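You operate a simulated robot arm through the tools that you are given. There is no shell and no other tool.

You run a simulated robot arm. Do the job below in one go: nothing can be reset, and whatever is moved stays where it is left.

Task
Stir 01 tripped its breaker: switch Stir 01 off, then reset the breaker.
Fine: mains off first; the breaker marked Stir; then mains back on, close and latch the door; the other breakers and switches stay as they are, the book in the door pocket.

It is judged by the outcome, as a careful person would: the job done as asked, and still so three seconds after it is handed in. It fails if anything else is knocked over, pushed out of place, dropped, spilled or broken.

Robot
A 6-joint arm with a two-finger gripper, fixed in place. Base frame: the origin is on the floor under the middle of its stand, x ahead of it, y to its left, z up. Lengths are in cm, angles in rad, forces in N, time in s.
It reaches about 129.8 cm from its shoulder. Its first joint turns from -2.601 to 2.601 rad. Payload 1.57 kg.
Tool frame: the origin (TCP) lies between the finger pads and is the grasp point; the fingertips stand 2.1 cm ahead of it; z points along the fingers, y is the line along which they close. The gripper opens to 7 cm; its body begins 5 cm behind the TCP.
Orientation is told as [roll, pitch, yaw] about the base's x, y, z axes, in that order, counted from this pose: with the fingers straight down and closing along the base's y, the tool's x points along the base's -x, its y along +y and its z along -z.

Tools
- The arm moves only by the tool send_rows. Its argument "commands" is a list of rows, each a list of 7 numbers: the turn, a rotation vector about the base's x, y, z in rad, then the shift along the base's x, y, z in cm, then the finger opening in cm, from 0 to 7. In form: [[ax, ay, az, x, y, z, grip], ...]. A call has 1 to 20 rows; each row is the pose to reach, as a shift and turn from the pose commanded when the call began. A row lasts 0.2 s, in which the tool goes at most 5 cm and 0.15 rad; a call with a longer step from one row to the next is refused whole, and so is a gripper value outside its range. A pose out of reach is approached as far as the arm can. The call stops where the force on the tool passes 40 N (or 10 N more than at its start, if that is more) or the arm is blocked; 0.2 s more then pass. The fingers move at their own pace (about 6.48 cm/s each) and stop on an object; they squeeze with about 25 N. The grip force told is the motor's: it shows also when the fingers shut on nothing. Time passes only in rows, and 0.2 s behind the last, so rows that repeat a pose let the fingers close. The reply holds the time, the measured pose of the TCP, the force on the tool along the base axes, the opening and the grip force, in the units named above and with some noise, with the torque about the TCP (base axes, N m) and any sound that the robot's microphone picked up.
- Cameras (640 x 400 px; columns grow to the right, rows downward): "scene" is fixed at [39.47, -64.98, 130.37]; the picture's right is [0.98, -0.21, 0.00], its down [-0.08, -0.39, -0.92] and it looks along [0.19, 0.90, -0.40] (base axes); focal length 312 px, centre (320, 200). "wrist" rides on the gripper at [7.9, 0.4, -8.1] in the tool frame; the picture's right is [-0.05, 1.00, 0.00], its down [-0.67, -0.04, -0.74] and it looks along [-0.74, -0.04, 0.67] (tool axes); focal length 256 px, centre (320, 200). There is no depth. A picture from a camera that has moved, and an enlarged one, comes with that camera's place and axes in the base frame and with its lens. The place of the scene camera against the robot may be out by one fixed shift of up to 1.2 cm in any direction.
- capture(camera): a new picture of that camera. The clock stands still meanwhile.
- slide_trunk(by): slides the trunk up (or, below 0, down) by that many cm; the arm rides with it, the base frame stays. It gives what a move gives, with no picture.
- zoom(camera, box): a new picture of the part [left, top, right, bottom] of that camera's present view, enlarged. The clock stands still meanwhile.
- sign_off(): hands the job in; it is judged then, once.

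Places have to be worked out from the pictures, the camera data and where the tool is seen. Open the gripper and draw the arm clear of the work before you hand the job in, unless the task says otherwise.

The tools are called after "Call:" as name(argument=value, ...) on one line, values as JSON. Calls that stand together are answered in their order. send_rows: Moves the arm, as the interface text tells. Its arguments: {"type":"object","properties":{"commands":{"type":"array","items":{"type":"array","items":{"type":"number"}}}},"required":["commands"]} The other tools are called the same way: slide_trunk (by) moves the trunk up or down; capture (camera) takes a picture; zoom (camera, box) takes an enlarged picture of a part of a camera's view; sign_off () hands the job in.

At the start:

```text
clock: 0.0
position: [27.28, 58.62, 111.32]
tool_rot: [0.0, 0.001, -0.001]
ft_force: [-1.4, 0.3, 0.5]
torque: [-0.01, 0.01, 0.01]
opening: 7.01
gripper_force: 0.0
trunk travel left (down, up): [-79.4, 17.6]
```

scene: 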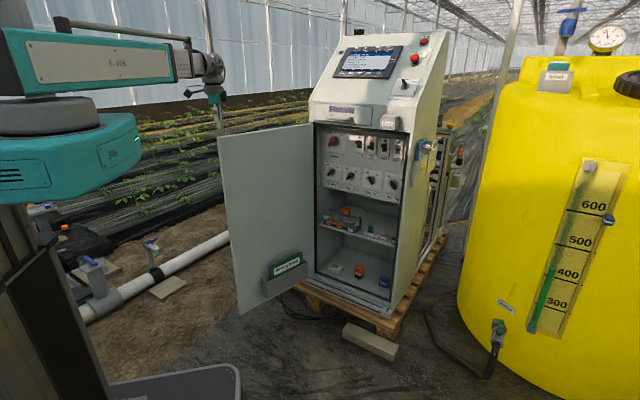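
wrist: 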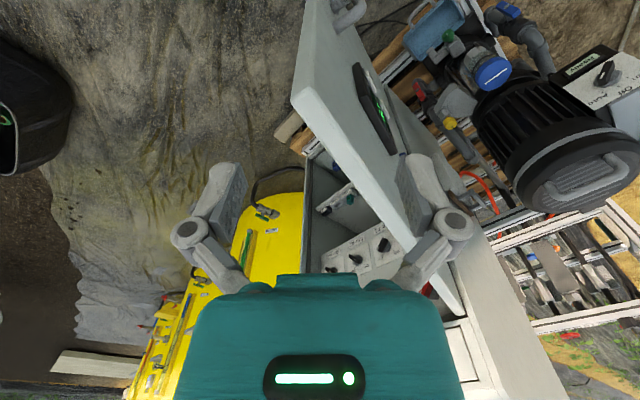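

The cabinet stands ahead with its door open and the switch panel inside. I'll zoom in on the panel and other parts before moving.

Call:
zoom(camera="scene", box=[310, 115, 410, 210])

Call:
zoom(camera="scene", box=[300, 20, 470, 130])

Call:
zoom(camera="scene", box=[210, 200, 410, 330])

Call:
zoom(camera="scene", box=[390, 100, 480, 250])

```text
4.21 times, centred on (360, 162) of scene
camera zoom: at [39.47, -64.98, 130.37], right [0.98, -0.21, 0.0], down [-0.08, -0.39, -0.92], along [0.19, 0.9, -0.4], focal length 1314 px, centre (152, 358)
```

zoom: 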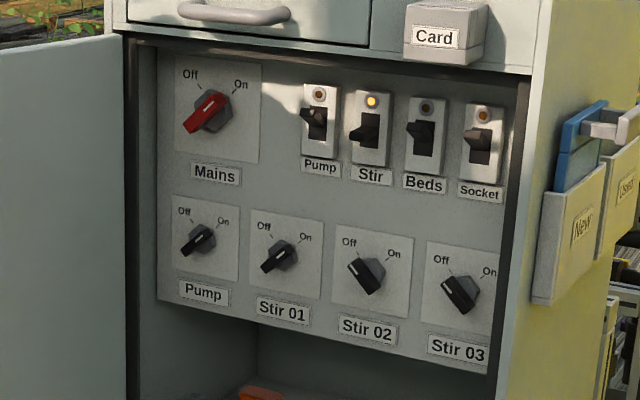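

```text
3.64 times, centred on (385, 75) of scene
camera zoom: at [39.47, -64.98, 130.37], right [0.98, -0.21, 0.0], down [-0.08, -0.39, -0.92], along [0.19, 0.9, -0.4], focal length 1135 px, centre (84, 654)
```

zoom: 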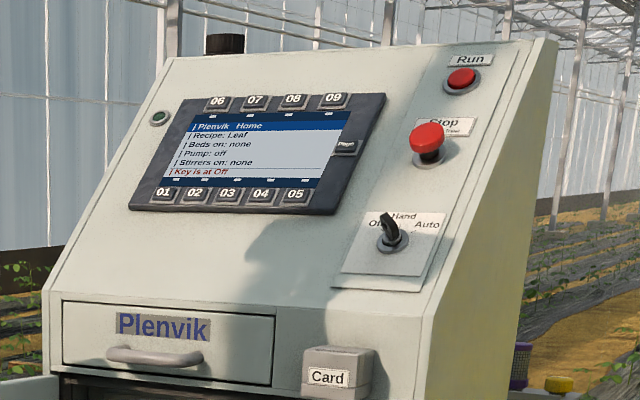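

```text
3.08 times, centred on (310, 265) of scene
camera zoom: at [39.47, -64.98, 130.37], right [0.98, -0.21, 0.0], down [-0.08, -0.39, -0.92], along [0.19, 0.9, -0.4], focal length 960 px, centre (351, 0)
```

zoom: 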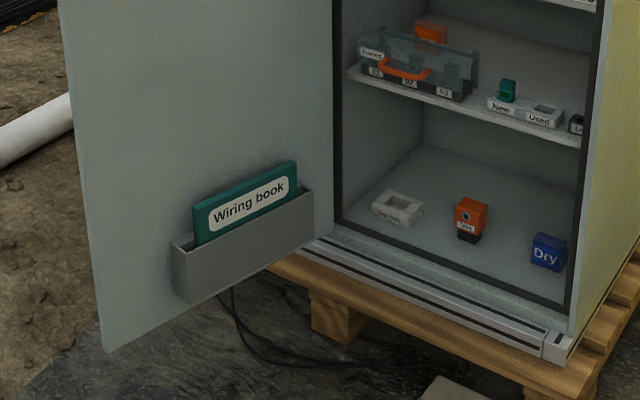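

```text
2.67 times, centred on (435, 175) of scene
camera zoom: at [39.47, -64.98, 130.37], right [0.98, -0.21, 0.0], down [-0.08, -0.39, -0.92], along [0.19, 0.9, -0.4], focal length 832 px, centre (13, 267)
```

zoom: 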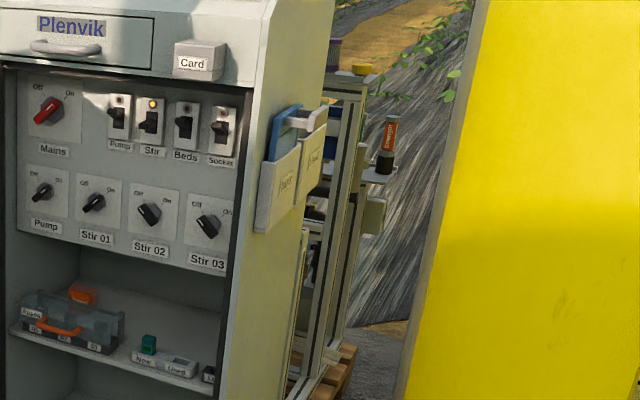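

Knobs look readable: Mains at On, Pump and Stir 01 at On, Stir 02/03 Off. I'll enlarge the breakers and knobs more, and the wrist view of the door's outer side.

Call:
zoom(camera="scene", box=[350, 128, 398, 166])

Call:
zoom(camera="scene", box=[318, 128, 366, 166])

Call:
zoom(camera="scene", box=[330, 155, 400, 210])

Call:
zoom(camera="wrist", box=[270, 0, 510, 150])

Call:
zoom(camera="wrist", box=[280, 130, 480, 320])

```text
10.53 times, centred on (374, 147) of scene
camera zoom: at [39.47, -64.98, 130.37], right [0.98, -0.21, 0.0], down [-0.08, -0.39, -0.92], along [0.19, 0.9, -0.4], focal length 3286 px, centre (-248, 758)
```

zoom: 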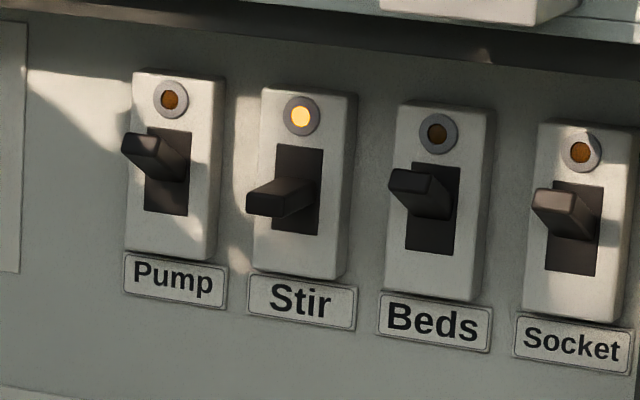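

```text
10.53 times, centred on (342, 147) of scene
camera zoom: at [39.47, -64.98, 130.37], right [0.98, -0.21, 0.0], down [-0.08, -0.39, -0.92], along [0.19, 0.9, -0.4], focal length 3286 px, centre (88, 758)
```

zoom: 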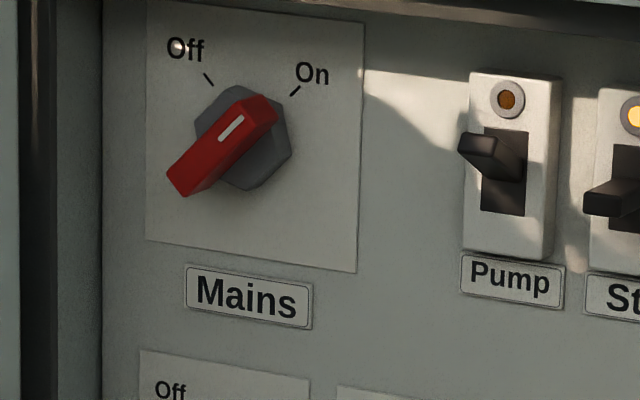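

```text
7.27 times, centred on (365, 182) of scene
camera zoom: at [39.47, -64.98, 130.37], right [0.98, -0.21, 0.0], down [-0.08, -0.39, -0.92], along [0.19, 0.9, -0.4], focal length 2270 px, centre (-7, 327)
```

zoom: 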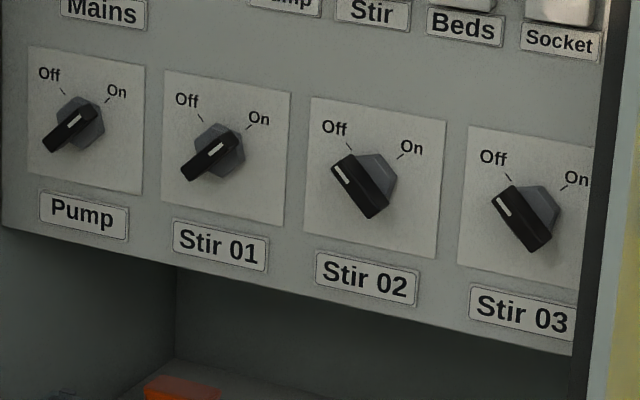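

```text
2.67 times, centred on (390, 75) of wrist
camera zoom: at [19.22, 59.04, 119.17], right [0.05, 1.0, 0.0], down [0.67, -0.04, 0.74], along [0.74, -0.04, -0.67], focal length 683 px, centre (133, 533)
```

zoom: 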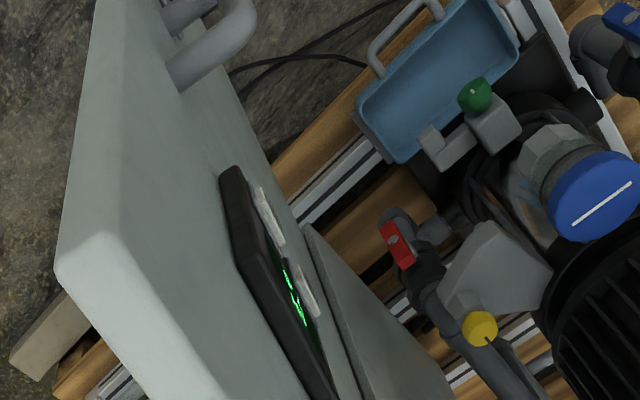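

```text
2.11 times, centred on (380, 225) of wrist
camera zoom: at [19.22, 59.04, 119.17], right [0.05, 1.0, 0.0], down [0.67, -0.04, 0.74], along [0.74, -0.04, -0.67], focal length 539 px, centre (194, 147)
```

zoom: 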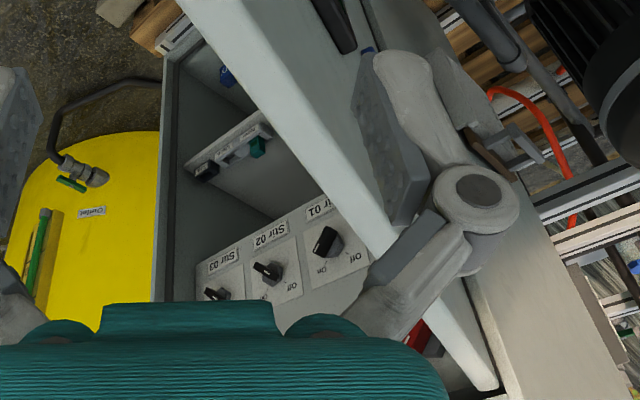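

The breakers other than Stir are up and Stir is tripped at mid position; the door's free top corner works out to about (26, 57, 105), just under the gripper. The cabinet front faces roughly (-0.7, -0.7). I'll lift, move clear in -y, and rotate the gripper to face the cabinet.

Call:
send_rows(commands=[[0, 0, 0, 0, 0, 4.5, 7], [0, 0, 0, 0, -2, 9, 7], [0, 0, 0, 1, -7, 9, 7], [0, 0, 0, 2, -12, 9, 7], [0, 0, 0, 3, -17, 9, 7], [0, 0, 0, 4, -22, 9, 7], [0, 0, 0, 5, -26, 8, 7], [0.05, -0.124, 0.05, 6, -29, 7, 7], [0.1, -0.248, 0.1, 7, -30, 6, 7], [0.15, -0.3715, 0.15, 8, -30, 5, 7], [0.2, -0.495, 0.2, 9, -30, 4, 7], [0.25, -0.619, 0.25, 10, -30, 3, 7], [0.3, -0.743, 0.3, 11, -30, 2, 7], [0.35, -0.867, 0.35, 12, -30, 1, 7], [0.4, -0.991, 0.4, 13, -30, 0, 7], [0.45, -1.1145, 0.45, 14, -30, -1, 7], [0.5, -1.238, 0.5, 15, -30, -2, 7], [0.55, -1.362, 0.55, 16, -30, -3, 7], [0.6, -1.486, 0.6, 17, -30, -4, 7]])

```text
refused: row 3 steps farther than a row can; nothing moved
```

A step was slightly too long; I'll resend with shorter steps.

Call:
send_rows(commands=[[0, 0, 0, 0, 0, 4.5, 7], [0, 0, 0, 0, -2, 9, 7], [0, 0, 0, 1, -6.5, 9, 7], [0, 0, 0, 2, -11, 9, 7], [0, 0, 0, 3, -15.5, 9, 7], [0, 0, 0, 4, -20, 9, 7], [0, 0, 0, 5, -24.5, 8, 7], [0.05, -0.124, 0.05, 6, -28, 7, 7], [0.1, -0.248, 0.1, 7, -30, 6, 7], [0.15, -0.3715, 0.15, 8, -30, 5, 7], [0.2, -0.495, 0.2, 9, -30, 4, 7], [0.25, -0.619, 0.25, 10, -30, 3, 7], [0.3, -0.743, 0.3, 11, -30, 2, 7], [0.35, -0.867, 0.35, 12, -30, 1, 7], [0.4, -0.991, 0.4, 13, -30, 0, 7], [0.45, -1.1145, 0.45, 14, -30, -1, 7], [0.5, -1.238, 0.5, 15, -30, -2, 7], [0.55, -1.362, 0.55, 16, -30, -3, 7], [0.6, -1.486, 0.6, 17, -30, -4, 7]])

```text
clock: 4.0
position: [60.84, 37.11, 128.42]
tool_rot: [-0.696, -1.478, 1.453]
ft_force: [-0.3, 1.1, 2.9]
torque: [-0.11, 0.13, -0.03]
opening: 7.02
gripper_force: 0.0
out of reach, approached as far as the arm can: row 1, 2, 3, 4, 5, 6, 7, 8, 9, 10, 11, 12, 13, 14, 15, 16, 17, 18, 19
trunk travel left (down, up): [-79.4, 17.6]
```

The arm says the poses were out of reach and ended at (61, 37, 128) rather than (44, 29, 107). Let me look at the arm's configuration.

Call:
capture(camera="scene")

Call:
capture(camera="wrist")

```text
taken
```

scene: 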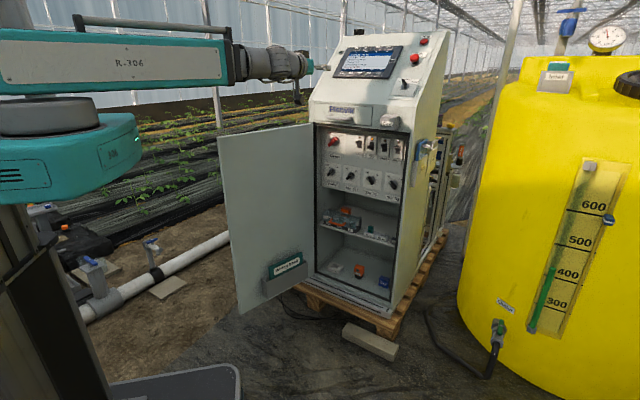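

```text
taken
camera wrist: at [54.41, 31.16, 120.99], right [-0.69, 0.73, -0.01], down [-0.51, -0.47, 0.72], along [0.52, 0.5, 0.69], focal length 256 px, centre (320, 200)
```

wrist: 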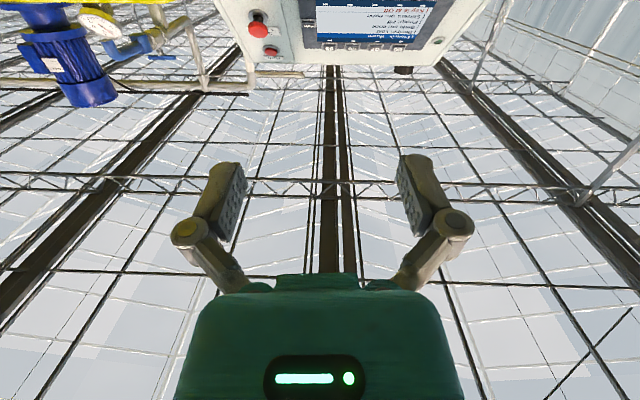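

The arm seems folded near its inner limit. I'll test with small forward moves away from the base to see how the commanded pose and the measured pose relate.

Call:
send_rows(commands=[[0, 0, 0, 0, 0, 0, 7], [0, 0, 0, 0, 0, 0, 7]])

```text
clock: 4.6
position: [60.6, 37.39, 129.84]
tool_rot: [0.169, -1.567, 0.598]
ft_force: [0.5, 0.1, -0.3]
torque: [0.02, 0.03, 0.01]
opening: 6.98
gripper_force: 0.0
trunk travel left (down, up): [-79.4, 17.6]
```

The orientation is now right (fingers horizontal, yaw about 44°) with TCP at (60.6, 37.4, 129.8), about 30 cm in front of the cabinet. I'll slide the trunk down so that the gripper comes level with the panel.

Call:
slide_trunk(by=-30)

Call:
capture(camera="wrist")

Call:
capture(camera="scene")

```text
clock: 7.6
position: [60.62, 37.34, 99.82]
tool_rot: [0.035, -1.569, 0.733]
ft_force: [0.0, -0.9, 0.2]
torque: [0.01, -0.01, -0.03]
opening: 7.0
gripper_force: 0.1
trunk travel left (down, up): [-49.4, 47.6]
```

```text
taken
camera wrist: at [54.36, 32.06, 91.71], right [-0.69, 0.72, 0.05], down [-0.51, -0.54, 0.67], along [0.51, 0.44, 0.74], focal length 256 px, centre (320, 200)
```

wrist: 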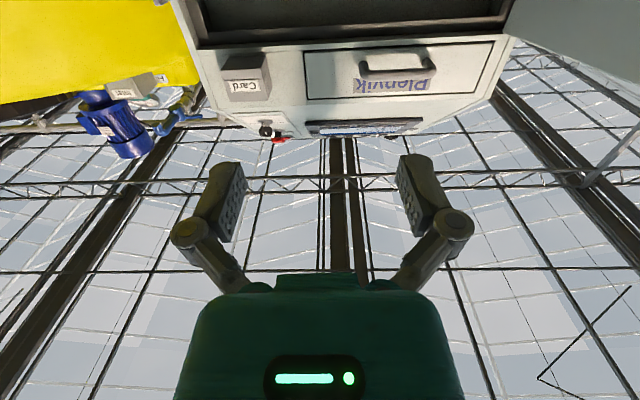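

```text
taken
```

scene: 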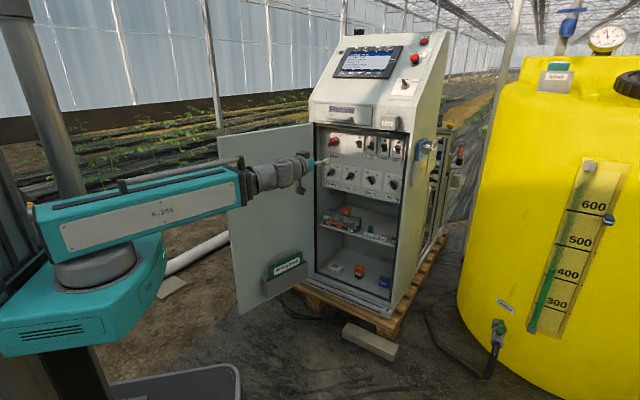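

The gripper is now level with the panel at z≈99.8. I'll test the arm's freedom with small moves in z and forward.

Call:
send_rows(commands=[[0, 0, 0, 0, 0, -2, 7], [0, 0, 0, 0, 0, -4, 7]])

```text
clock: 8.2
position: [60.57, 37.36, 99.82]
tool_rot: [0.034, -1.568, 0.731]
ft_force: [0.6, -0.3, -0.2]
torque: [0.02, 0.0, 0.0]
opening: 7.02
gripper_force: 0.0
out of reach, approached as far as the arm can: row 1, 2
trunk travel left (down, up): [-49.4, 47.6]
```

Downward isn't available from this posture; I'll test forward along the approach direction.

Call:
send_rows(commands=[[0, 0, 0, 2, 2, 0, 7], [0, 0, 0, 4, 4, 0, 7]])

```text
clock: 8.8
position: [64.62, 41.35, 99.79]
tool_rot: [0.009, -1.57, 0.76]
ft_force: [0.5, -0.7, 0.2]
torque: [-0.03, -0.02, 0.0]
opening: 7.01
gripper_force: 0.0
trunk travel left (down, up): [-49.4, 47.6]
```

Forward works. Now test z and a sideways shift from here.

Call:
send_rows(commands=[[0, 0, 0, 0, 0, -1.5, 7], [0, 0, 0, 0, 0, -3, 7]])

Call:
send_rows(commands=[[0, 0, 0, 2, -2, 0, 7], [0, 0, 0, 4, -4, 0, 7]])

```text
clock: 9.4
position: [64.72, 41.43, 99.79]
tool_rot: [0.038, -1.567, 0.727]
ft_force: [-1.3, -0.1, -0.3]
torque: [0.01, -0.01, -0.03]
opening: 7.01
gripper_force: 0.0
out of reach, approached as far as the arm can: row 1, 2
trunk travel left (down, up): [-49.4, 47.6]
```

```text
clock: 10.0
position: [68.69, 37.41, 99.86]
tool_rot: [-0.001, -1.568, 0.771]
ft_force: [-0.3, 0.4, 0.7]
torque: [-0.01, -0.05, 0.03]
opening: 7.02
gripper_force: 0.0
trunk travel left (down, up): [-49.4, 47.6]
```

The arm moves in the horizontal plane, with height set by the trunk and by tilting the wrist (pivot ≈18.5 cm behind the TCP). I'll tilt the fingers down about 43° so the wrist camera looks level at the panel.

Call:
send_rows(commands=[[-0.0875, 0.09, 0, -0.1, -0.1, -2.31, 7], [-0.175, 0.18, 0, -0.41, -0.4, -4.58, 7], [-0.2625, 0.27, 0, -0.93, -0.9, -6.78, 7], [-0.35, 0.36, 0, -1.63, -1.59, -8.87, 7], [-0.4375, 0.45, 0, -2.52, -2.45, -10.82, 7], [-0.525, 0.54, 0, -3.57, -3.47, -12.61, 7]])

Call:
capture(camera="wrist")

```text
clock: 11.4
position: [65.19, 33.95, 87.04]
tool_rot: [-0.005, -0.813, 0.771]
ft_force: [0.0, 0.4, 0.5]
torque: [-0.02, 0.01, 0.0]
opening: 7.0
gripper_force: 0.1
trunk travel left (down, up): [-49.4, 47.6]
```

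```text
taken
camera wrist: at [56.53, 26.33, 86.69], right [-0.67, 0.74, 0.04], down [-0.04, -0.08, 1.0], along [0.74, 0.66, 0.08], focal length 256 px, centre (320, 200)
```

wrist: 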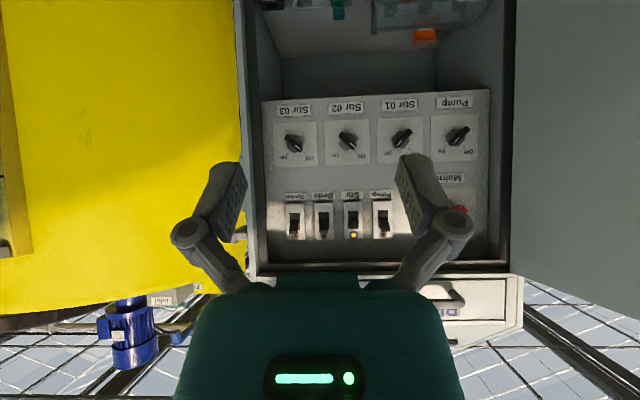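

Now the wrist camera sees the whole panel (upside down). I'll zoom for precise pixel positions to triangulate.

Call:
zoom(camera="wrist", box=[240, 80, 520, 280])

Call:
zoom(camera="wrist", box=[370, 110, 510, 220])

```text
2.00 times, centred on (380, 180) of wrist
camera zoom: at [56.53, 26.33, 86.69], right [-0.67, 0.74, 0.04], down [-0.04, -0.08, 1.0], along [0.74, 0.66, 0.08], focal length 512 px, centre (200, 240)
```

zoom: 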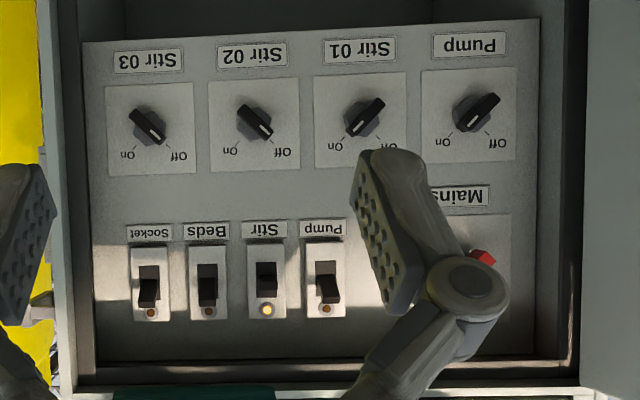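

```text
3.64 times, centred on (440, 165) of wrist
camera zoom: at [56.53, 26.33, 86.69], right [-0.67, 0.74, 0.04], down [-0.04, -0.08, 1.0], along [0.74, 0.66, 0.08], focal length 931 px, centre (-116, 327)
```

zoom: 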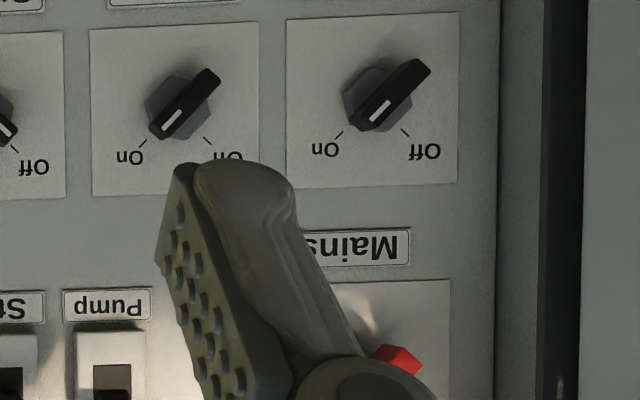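

From this view and the scene view I estimate Pump-switch plate at ≈(77, 83, 79) with 11 cm switch spacing and the panel normal near 45°. I'll shift sideways for a second view with a baseline and a clear sight of Mains.

Call:
send_rows(commands=[[0, 0, 0, -2.5, 2.5, 0, 7], [0, 0, 0, -5, 5, 0, 7], [0, 0, 0, -7.5, 7.5, 0, 7]])

Call:
capture(camera="wrist")

Call:
zoom(camera="wrist", box=[180, 80, 460, 280])

```text
clock: 12.2
position: [57.49, 41.45, 87.16]
tool_rot: [-0.003, -0.817, 0.771]
ft_force: [0.5, 1.1, -0.1]
torque: [-0.02, 0.0, 0.0]
opening: 6.99
gripper_force: 0.2
trunk travel left (down, up): [-49.4, 47.6]
```

```text
taken
camera wrist: at [49.02, 33.88, 86.7], right [-0.67, 0.74, 0.04], down [-0.04, -0.08, 1.0], along [0.74, 0.66, 0.09], focal length 256 px, centre (320, 200)
```

wrist: 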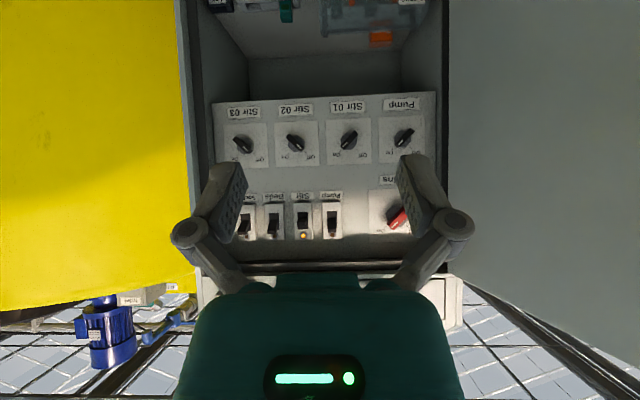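

```text
2.00 times, centred on (320, 180) of wrist
camera zoom: at [49.02, 33.88, 86.7], right [-0.67, 0.74, 0.04], down [-0.04, -0.08, 1.0], along [0.74, 0.66, 0.09], focal length 512 px, centre (320, 240)
```

zoom: 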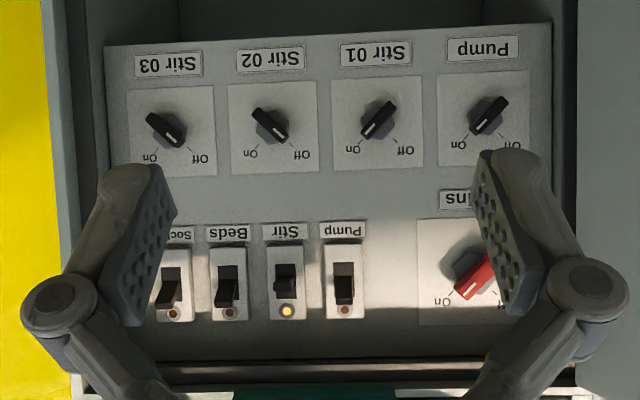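

Both views agree: Mains centre ≈(78.4, 82.0, 95.1), Stir 01 ≈(85.3, 75.2, 79), panel normal ≈45.5°, recess ≈11 cm. I'll check the gripper's size and the knob protrusion before going in.

Call:
zoom(camera="scene", box=[220, 110, 420, 240])

Call:
zoom(camera="wrist", box=[360, 150, 460, 240])

```text
3.08 times, centred on (320, 175) of scene
camera zoom: at [39.47, -64.98, 130.37], right [0.98, -0.21, 0.0], down [-0.08, -0.39, -0.92], along [0.19, 0.9, -0.4], focal length 960 px, centre (320, 277)
```

zoom: 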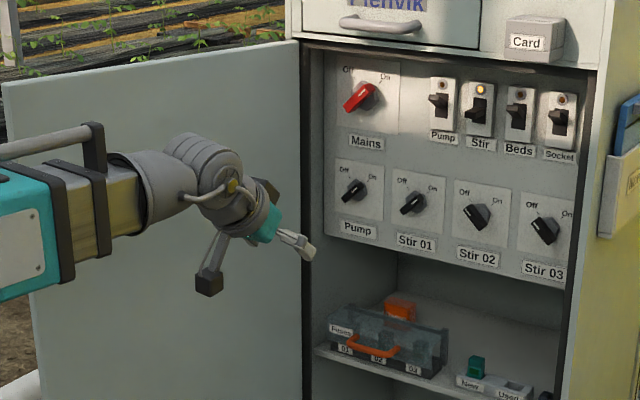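

```text
4.44 times, centred on (410, 195) of wrist
camera zoom: at [49.02, 33.88, 86.7], right [-0.67, 0.74, 0.04], down [-0.04, -0.08, 1.0], along [0.74, 0.66, 0.09], focal length 1138 px, centre (-80, 222)
```

zoom: 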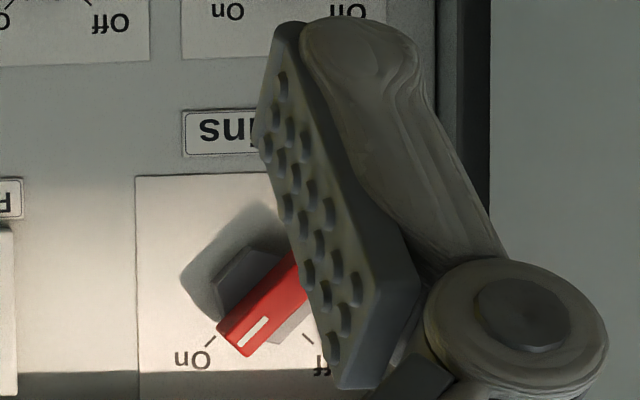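

The mains plate is about 12 cm square with a handle protruding ~3 cm. Now I'll close the fingers, raise the trunk a bit, and move nearer for a sharper unobstructed look at Mains and the breakers.

Call:
slide_trunk(by=8)

Call:
send_rows(commands=[[0, 0, 0, 2.5, 2.5, 0, 0], [0, 0, 0, 5, 5, 0, 0], [0, 0, 0, 7.5, 7.5, 0, 0], [0, 0, 0, 10, 10, 0, 0], [0, 0, 0, 12, 12, 0, 0]])

Call:
capture(camera="wrist")

```text
clock: 13.4
position: [57.71, 41.48, 95.16]
tool_rot: [-0.002, -0.817, 0.772]
ft_force: [0.2, 0.2, 1.1]
torque: [-0.01, 0.01, -0.02]
opening: 7.01
gripper_force: 0.0
trunk travel left (down, up): [-57.4, 39.6]
```

```text
clock: 14.6
position: [69.62, 53.46, 95.08]
tool_rot: [-0.006, -0.816, 0.772]
ft_force: [0.2, -0.3, -0.3]
torque: [0.01, -0.03, 0.03]
opening: 0.02
gripper_force: 25.0
trunk travel left (down, up): [-57.4, 39.6]
```

```text
taken
camera wrist: at [61.12, 45.88, 94.69], right [-0.67, 0.74, 0.04], down [-0.04, -0.08, 1.0], along [0.74, 0.66, 0.08], focal length 256 px, centre (320, 200)
```

wrist: 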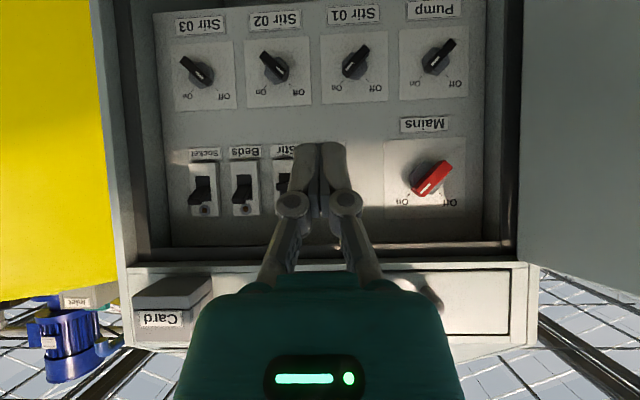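

A clear close view. I'll zoom in on Mains and on the visible breakers.

Call:
zoom(camera="wrist", box=[360, 110, 540, 270])

Call:
zoom(camera="wrist", box=[130, 130, 370, 300])

Call:
zoom(camera="wrist", box=[160, 0, 500, 120])

```text
2.50 times, centred on (450, 190) of wrist
camera zoom: at [61.12, 45.88, 94.69], right [-0.67, 0.74, 0.04], down [-0.04, -0.08, 1.0], along [0.74, 0.66, 0.08], focal length 640 px, centre (-5, 225)
```

zoom: 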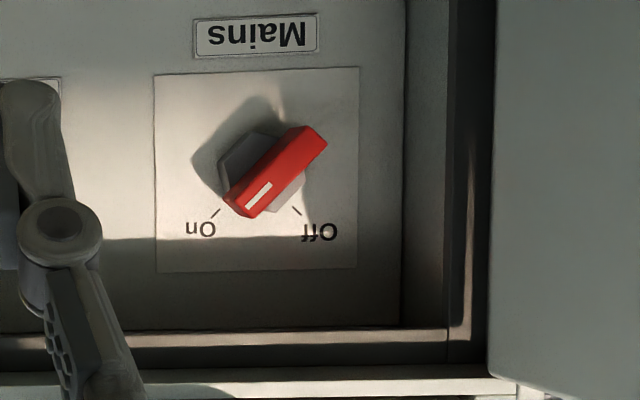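

```text
2.35 times, centred on (250, 215) of wrist
camera zoom: at [61.12, 45.88, 94.69], right [-0.67, 0.74, 0.04], down [-0.04, -0.08, 1.0], along [0.74, 0.66, 0.08], focal length 602 px, centre (485, 165)
```

zoom: 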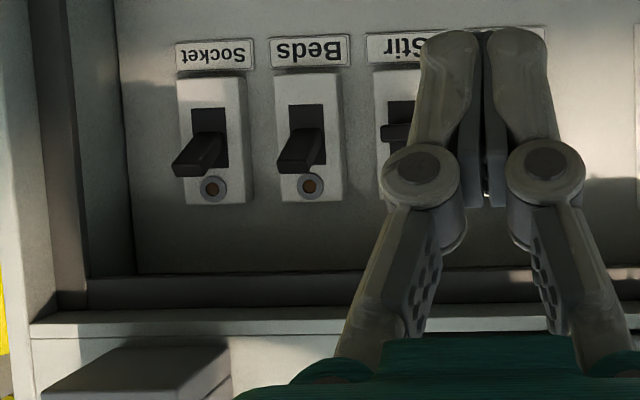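

```text
1.88 times, centred on (330, 60) of wrist
camera zoom: at [61.12, 45.88, 94.69], right [-0.67, 0.74, 0.04], down [-0.04, -0.08, 1.0], along [0.74, 0.66, 0.08], focal length 482 px, centre (301, 464)
```

zoom: 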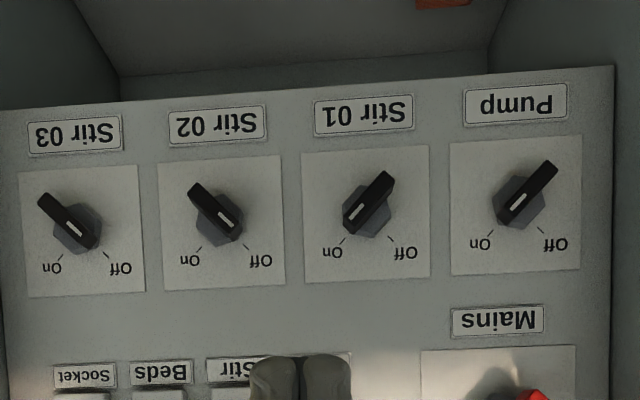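

Measurements now: Mains centre ≈(78.4, 81.9, 95.1), handle about 5.7 cm long, 1.5 wide, front 3 cm off the panel. Because the door hinge is close on the left, I'll turn Mains by pushing the handle's upper end leftward with closed fingers coming from the right. First I tilt the fingers to slightly above horizontal.

Call:
send_rows(commands=[[0.0902, -0.0926, 0, 1.09, 1.06, 1.85, 0], [0.1804, -0.1852, 0, 2.0, 1.95, 3.87, 0], [0.2706, -0.2778, 0, 2.72, 2.65, 6.05, 0], [0.3608, -0.3704, 0, 3.23, 3.15, 8.33, 0], [0.451, -0.463, 0, 3.53, 3.43, 10.69, 0], [0.5412, -0.5556, 0, 3.6, 3.51, 13.08, 0], [0.6314, -0.6482, 0, 3.45, 3.36, 15.46, 0]])

Call:
slide_trunk(by=-13.5)

```text
clock: 16.2
position: [72.7, 57.25, 108.45]
tool_rot: [-1.758, -1.431, 2.561]
ft_force: [0.3, -0.3, 2.2]
torque: [-0.06, 0.12, 0.03]
opening: 0.0
gripper_force: 25.3
out of reach, approached as far as the arm can: row 6, 7
trunk travel left (down, up): [-57.4, 39.6]
```

```text
clock: 17.8
position: [72.78, 57.2, 95.18]
tool_rot: [3.134, -1.521, -2.335]
ft_force: [0.6, -1.0, -0.5]
torque: [-0.03, 0.03, 0.01]
opening: 0.0
gripper_force: 25.3
trunk travel left (down, up): [-43.9, 53.1]
```

The wrist pitch limit is near horizontal (fingers about 0.05 rad up now), TCP (72.8, 57.2, 95.2). I'll check the pictures for clearance before entering.

Call:
zoom(camera="scene", box=[240, 100, 420, 220])

Call:
capture(camera="wrist")

```text
3.33 times, centred on (330, 160) of scene
camera zoom: at [39.47, -64.98, 130.37], right [0.98, -0.21, 0.0], down [-0.08, -0.39, -0.92], along [0.19, 0.9, -0.4], focal length 1040 px, centre (287, 333)
```

zoom: 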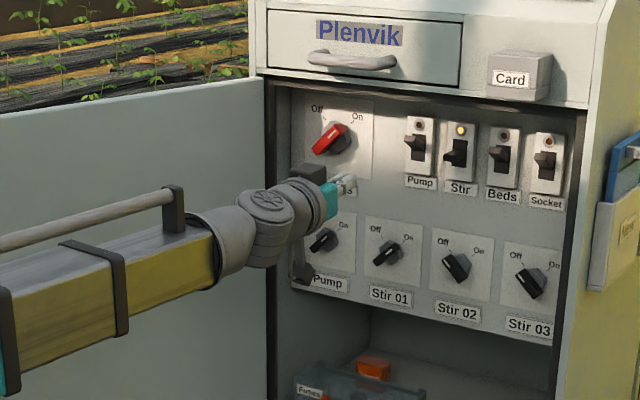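

```text
taken
camera wrist: at [67.01, 52.05, 86.76], right [-0.72, 0.7, 0.05], down [-0.52, -0.58, 0.63], along [0.47, 0.42, 0.78], focal length 256 px, centre (320, 200)
```

wrist: 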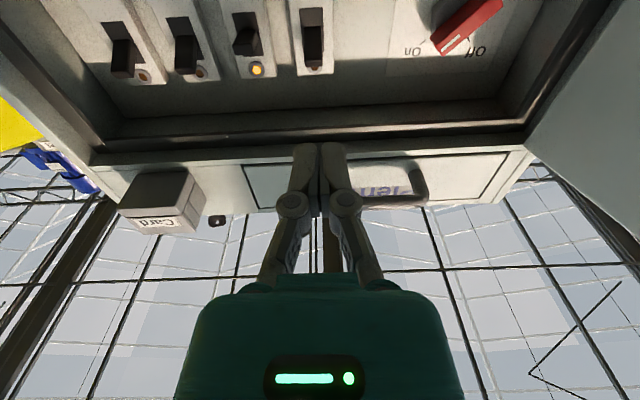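

There is a dark block on top of the gripper; I'll zoom in to judge its height against the cabinet's top lip.

Call:
zoom(camera="scene", box=[295, 135, 365, 195])

Call:
zoom(camera="wrist", box=[360, 0, 560, 160])

```text
6.67 times, centred on (330, 165) of scene
camera zoom: at [39.47, -64.98, 130.37], right [0.98, -0.21, 0.0], down [-0.08, -0.39, -0.92], along [0.19, 0.9, -0.4], focal length 2081 px, centre (253, 433)
```

zoom: 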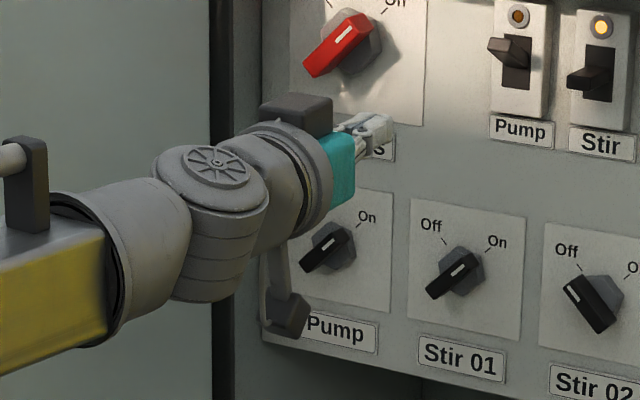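

```text
2.50 times, centred on (460, 80) of wrist
camera zoom: at [67.01, 52.05, 86.76], right [-0.72, 0.7, 0.05], down [-0.52, -0.58, 0.63], along [0.47, 0.42, 0.78], focal length 640 px, centre (-30, 500)
```

zoom: 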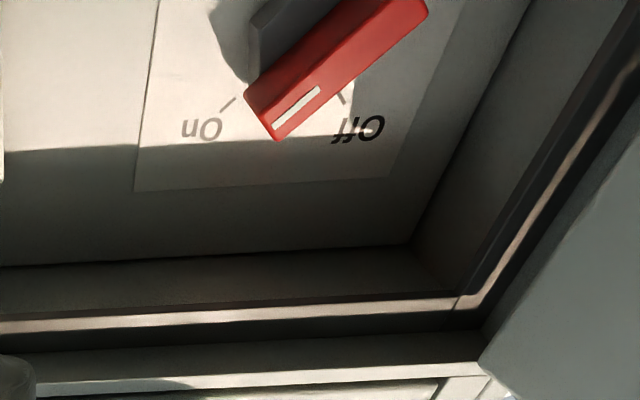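

Triangulating the opening's edges gives its top lip at z≈104.4 and front plane about 9 cm out from the panel, so there's room. I'll shift left to 5 cm right of the Mains axis, raise slightly, and advance partway.

Call:
send_rows(commands=[[0, 0, 0, -2.95, 2.9, 0, 0], [0, 0, 0, -5.9, 5.8, 0, 0]])

Call:
slide_trunk(by=1.7)

Call:
send_rows(commands=[[0, 0, 0, 2.5, 2.54, 0, 0], [0, 0, 0, 5, 5.08, 0, 0], [0, 0, 0, 7.5, 7.62, 0, 0], [0, 0, 0, 10, 10.16, 0, 0]])

Call:
capture(camera="wrist")

Call:
zoom(camera="scene", box=[290, 110, 390, 190])

```text
clock: 18.4
position: [66.98, 62.96, 95.3]
tool_rot: [-2.966, -1.523, -2.511]
ft_force: [1.0, -0.2, 0.1]
torque: [0.02, 0.0, 0.03]
opening: 0.03
gripper_force: 24.9
trunk travel left (down, up): [-43.9, 53.1]
```

```text
clock: 19.0
position: [67.07, 62.93, 96.86]
tool_rot: [3.137, -1.524, -2.335]
ft_force: [1.1, -0.9, -0.4]
torque: [0.05, -0.01, 0.01]
opening: 0.0
gripper_force: 25.1
trunk travel left (down, up): [-45.6, 51.4]
```

```text
clock: 20.0
position: [77.07, 73.18, 96.95]
tool_rot: [-3.137, -1.523, -2.34]
ft_force: [-0.6, -0.4, 0.2]
torque: [-0.02, 0.03, 0.01]
opening: 0.01
gripper_force: 25.0
trunk travel left (down, up): [-45.6, 51.4]
```

```text
taken
camera wrist: at [71.24, 67.96, 88.43], right [-0.72, 0.69, 0.05], down [-0.51, -0.58, 0.63], along [0.47, 0.43, 0.77], focal length 256 px, centre (320, 200)
```

wrist: 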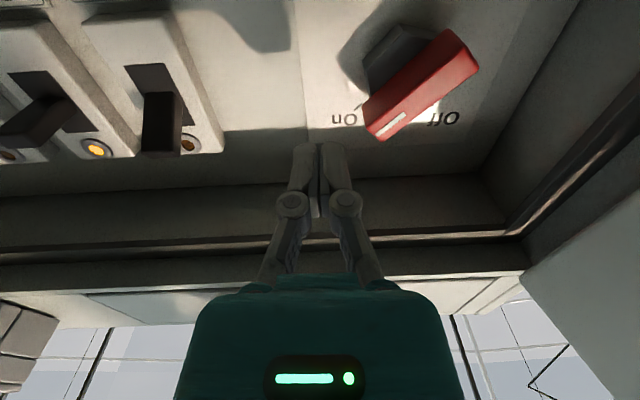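

```text
5.00 times, centred on (340, 150) of scene
camera zoom: at [39.47, -64.98, 130.37], right [0.98, -0.21, 0.0], down [-0.08, -0.39, -0.92], along [0.19, 0.9, -0.4], focal length 1561 px, centre (220, 450)
```

zoom: 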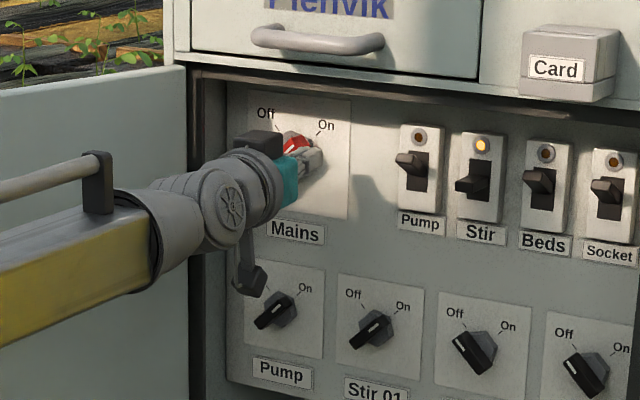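

Geometry matches predictions: I'm 5 cm right of the Mains axis with fingertips about 5 cm off the panel. I'll advance 3.6 cm so the tips overlap the handle's depth.

Call:
send_rows(commands=[[0, 0, 0, 0.9, 0.92, 0, 0], [0, 0, 0, 1.8, 1.83, 0, 0], [0, 0, 0, 2.55, 2.6, 0, 0]])

Call:
capture(camera="wrist")

Call:
zoom(camera="scene", box=[310, 120, 370, 168])

```text
clock: 20.8
position: [79.52, 75.82, 96.89]
tool_rot: [3.139, -1.524, -2.336]
ft_force: [-0.4, 0.4, 0.3]
torque: [-0.02, -0.01, -0.02]
opening: 0.0
gripper_force: 25.0
trunk travel left (down, up): [-45.6, 51.4]
```

```text
taken
camera wrist: at [73.8, 70.53, 88.42], right [-0.72, 0.69, 0.05], down [-0.51, -0.58, 0.63], along [0.47, 0.43, 0.77], focal length 256 px, centre (320, 200)
```

wrist: 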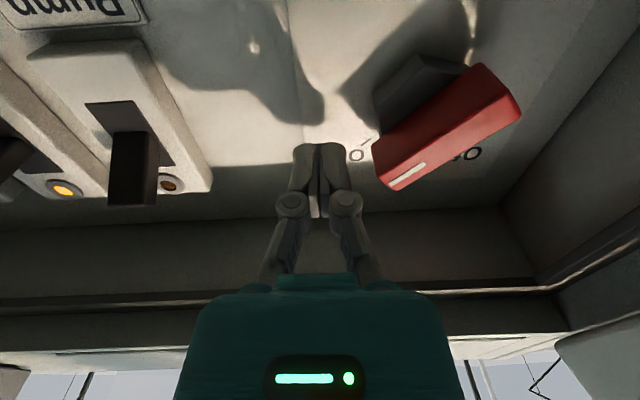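

```text
8.33 times, centred on (340, 144) of scene
camera zoom: at [39.47, -64.98, 130.37], right [0.98, -0.21, 0.0], down [-0.08, -0.39, -0.92], along [0.19, 0.9, -0.4], focal length 2601 px, centre (153, 667)
```

zoom: 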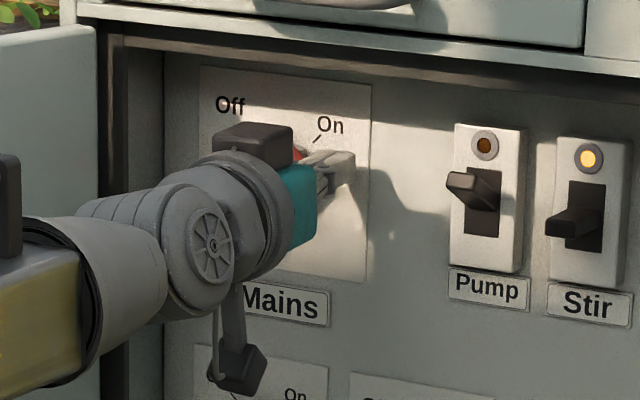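

The fingertips sit just right of the handle's upper end, overlapping it in depth. I'll raise 0.5 cm and push left gradually.

Call:
slide_trunk(by=0.5)

Call:
send_rows(commands=[[0, 0, 0, -0.36, 0.35, 0, 0], [0, 0, 0, -0.71, 0.7, 0, 0], [0, 0, 0, -1.07, 1.05, 0, 0], [0, 0, 0, -1.43, 1.4, 0, 0], [0, 0, 0, -1.78, 1.75, 0, 0], [0, 0, 0, -2.14, 2.1, 0, 0]])

Call:
capture(camera="wrist")

```text
clock: 21.4
position: [79.56, 75.83, 97.55]
tool_rot: [3.139, -1.523, -2.335]
ft_force: [0.4, 0.2, 0.5]
torque: [-0.04, 0.0, -0.01]
opening: 0.0
gripper_force: 24.6
trunk travel left (down, up): [-46.1, 50.9]
```

```text
clock: 22.8
position: [78.71, 76.65, 96.56]
tool_rot: [1.808, -1.569, -1.0]
ft_force: [4.4, -3.2, 1.7]
torque: [0.03, 0.01, -0.04]
opening: 0.0
gripper_force: 25.0
out of reach, approached as far as the arm can: row 2, 3, 4, 5, 6
trunk travel left (down, up): [-46.1, 50.9]
```

```text
taken
camera wrist: at [72.65, 71.12, 88.45], right [-0.72, 0.69, 0.05], down [-0.49, -0.56, 0.67], along [0.49, 0.45, 0.74], focal length 256 px, centre (320, 200)
```

wrist: 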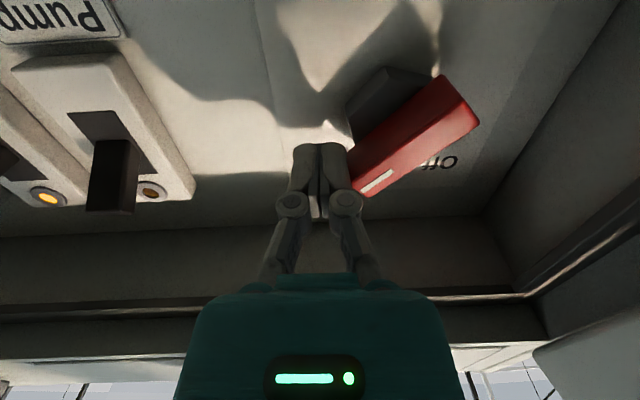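

The arm flattened to horizontal (a wrist alignment effect) and dropped ~1 cm while touching the handle with ~5 N. I'll hold one row to see the settled pose.

Call:
send_rows(commands=[[0, 0, 0, 0, 0, 0, 0]])

Call:
zoom(camera="scene", box=[310, 120, 370, 168])

```text
clock: 23.2
position: [78.66, 76.58, 96.44]
tool_rot: [1.753, -1.571, -0.948]
ft_force: [5.2, -4.1, 3.3]
torque: [0.04, 0.07, -0.06]
opening: 0.0
gripper_force: 24.5
trunk travel left (down, up): [-46.1, 50.9]
```

```text
8.33 times, centred on (340, 144) of scene
camera zoom: at [39.47, -64.98, 130.37], right [0.98, -0.21, 0.0], down [-0.08, -0.39, -0.92], along [0.19, 0.9, -0.4], focal length 2601 px, centre (153, 667)
```

zoom: 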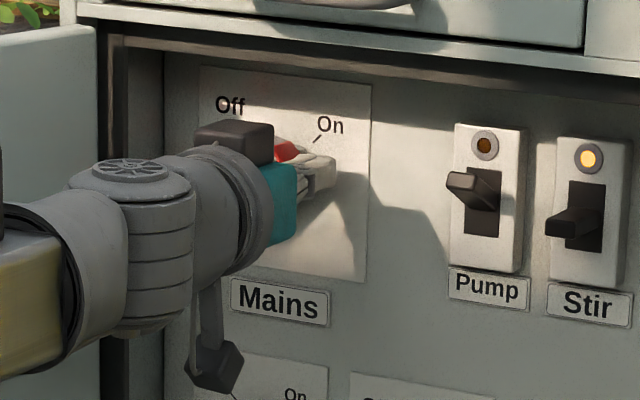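

The wrist re-posed so its bend axis is now vertical, good for sideways moves. I'll back off slightly, raise 1 cm, and push left again.

Call:
send_rows(commands=[[0, 0, 0, 0.36, -0.35, 0, 0], [0, 0, 0, 0.5, -0.49, 0, 0]])

Call:
slide_trunk(by=1.0)

Call:
send_rows(commands=[[0, 0, 0, -0.36, 0.35, 0, 0], [0, 0, 0, -0.71, 0.7, 0, 0], [0, 0, 0, -1.07, 1.05, 0, 0], [0, 0, 0, -1.43, 1.4, 0, 0]])

Call:
capture(camera="wrist")

```text
clock: 23.8
position: [78.56, 76.61, 96.73]
tool_rot: [3.02, -1.563, -2.226]
ft_force: [8.3, -7.7, 4.7]
torque: [0.05, 0.07, -0.03]
opening: 0.0
gripper_force: 25.0
out of reach, approached as far as the arm can: row 1, 2
trunk travel left (down, up): [-46.1, 50.9]
```

```text
clock: 24.4
position: [78.48, 76.88, 97.67]
tool_rot: [-3.136, -1.564, -2.354]
ft_force: [0.9, 0.5, 0.7]
torque: [0.01, -0.01, -0.02]
opening: 0.02
gripper_force: 24.9
trunk travel left (down, up): [-47.1, 49.9]
```

```text
clock: 25.4
position: [76.98, 78.19, 97.63]
tool_rot: [3.126, -1.562, -2.332]
ft_force: [4.2, -2.4, 6.5]
torque: [0.04, 0.06, -0.04]
opening: 0.0
gripper_force: 25.1
trunk travel left (down, up): [-47.1, 49.9]
```

```text
taken
camera wrist: at [70.96, 72.78, 89.59], right [-0.71, 0.7, 0.05], down [-0.5, -0.56, 0.66], along [0.49, 0.44, 0.75], focal length 256 px, centre (320, 200)
```

wrist: 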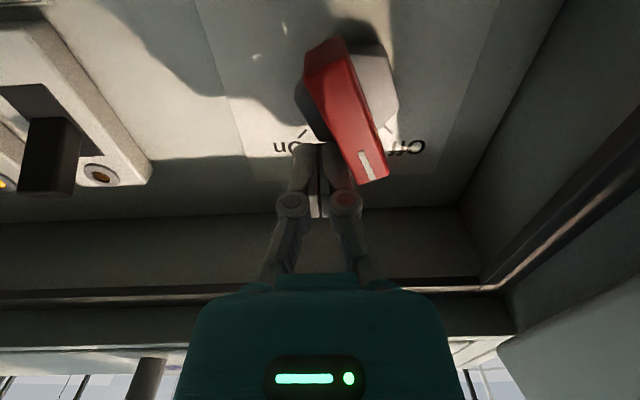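

The handle has swung past vertical toward Off with only ~6 N. I'll continue pushing left.

Call:
send_rows(commands=[[0, 0, 0, -0.29, 0.28, 0, 0], [0, 0, 0, -0.57, 0.56, 0, 0], [0, 0, 0, -0.86, 0.84, 0, 0], [0, 0, 0, -1.0, 0.98, 0, 0]])

Call:
capture(camera="wrist")

```text
clock: 26.4
position: [76.49, 78.62, 97.77]
tool_rot: [2.87, -1.561, -2.085]
ft_force: [24.3, -24.5, 8.0]
torque: [-0.08, -0.11, -0.18]
opening: 0.02
gripper_force: 25.0
trunk travel left (down, up): [-47.1, 49.9]
```

```text
taken
camera wrist: at [70.37, 73.38, 89.63], right [-0.71, 0.71, 0.06], down [-0.51, -0.56, 0.66], along [0.5, 0.44, 0.75], focal length 256 px, centre (320, 200)
```

wrist: 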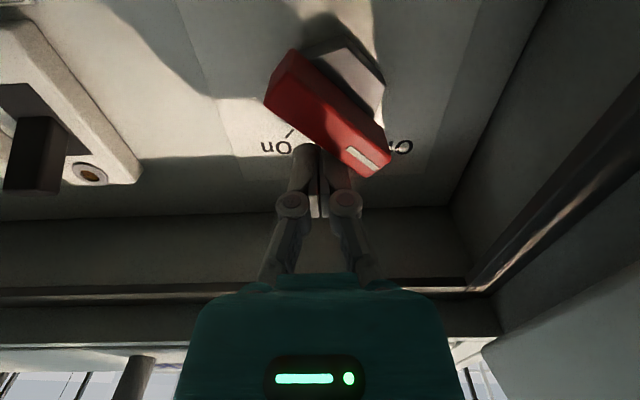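

Force rose to ~34 N, consistent with the handle against its Off stop. I'll back off to the right and out, then check.

Call:
send_rows(commands=[[0, 0, 0, 1.0, -0.98, 0, 0], [0, 0, 0, 2.14, -2.1, 0, 0], [0, 0, 0, 3.21, -3.15, 0, 0], [0, 0, 0, 3.9, -3.85, 0, 0]])

Call:
send_rows(commands=[[0, 0, 0, -2.1, -2.14, 0, 0], [0, 0, 0, -4.9, -5.0, 0, 0], [0, 0, 0, -7.7, -7.85, 0, 0]])

Call:
zoom(camera="scene", box=[310, 120, 400, 192])

Call:
capture(camera="wrist")

```text
clock: 27.4
position: [79.26, 75.98, 97.72]
tool_rot: [3.121, -1.564, -2.329]
ft_force: [0.1, 0.0, -0.4]
torque: [-0.01, -0.02, 0.0]
opening: 0.0
gripper_force: 25.1
out of reach, approached as far as the arm can: row 4
trunk travel left (down, up): [-47.1, 49.9]
```

```text
clock: 28.2
position: [71.58, 67.95, 97.74]
tool_rot: [3.119, -1.562, -2.326]
ft_force: [0.6, -0.7, 0.3]
torque: [-0.03, 0.02, 0.01]
opening: 0.0
gripper_force: 25.0
trunk travel left (down, up): [-47.1, 49.9]
```

```text
5.56 times, centred on (355, 156) of scene
camera zoom: at [39.47, -64.98, 130.37], right [0.98, -0.21, 0.0], down [-0.08, -0.39, -0.92], along [0.19, 0.9, -0.4], focal length 1734 px, centre (126, 444)
```

zoom: 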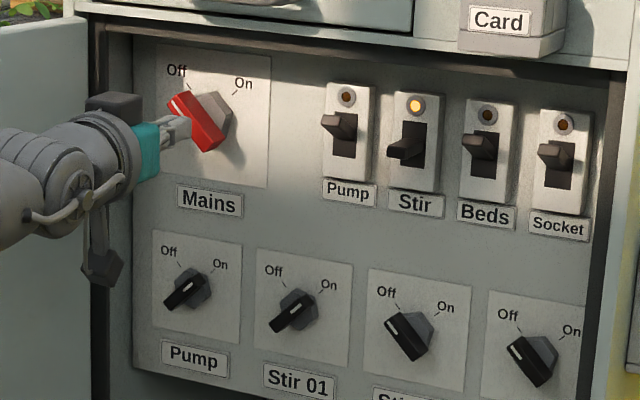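

```text
taken
camera wrist: at [65.55, 62.61, 89.51], right [-0.71, 0.7, 0.05], down [-0.5, -0.56, 0.66], along [0.49, 0.44, 0.75], focal length 256 px, centre (320, 200)
```

wrist: 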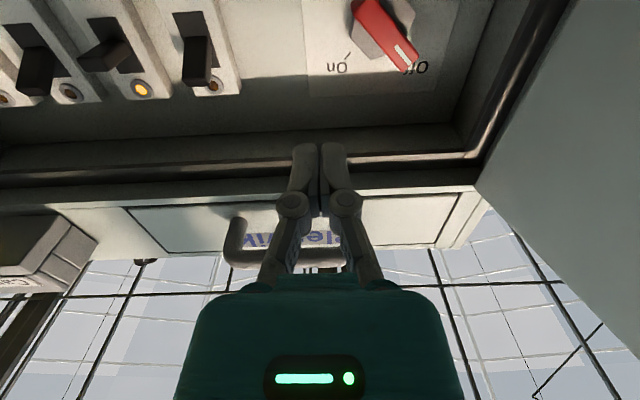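

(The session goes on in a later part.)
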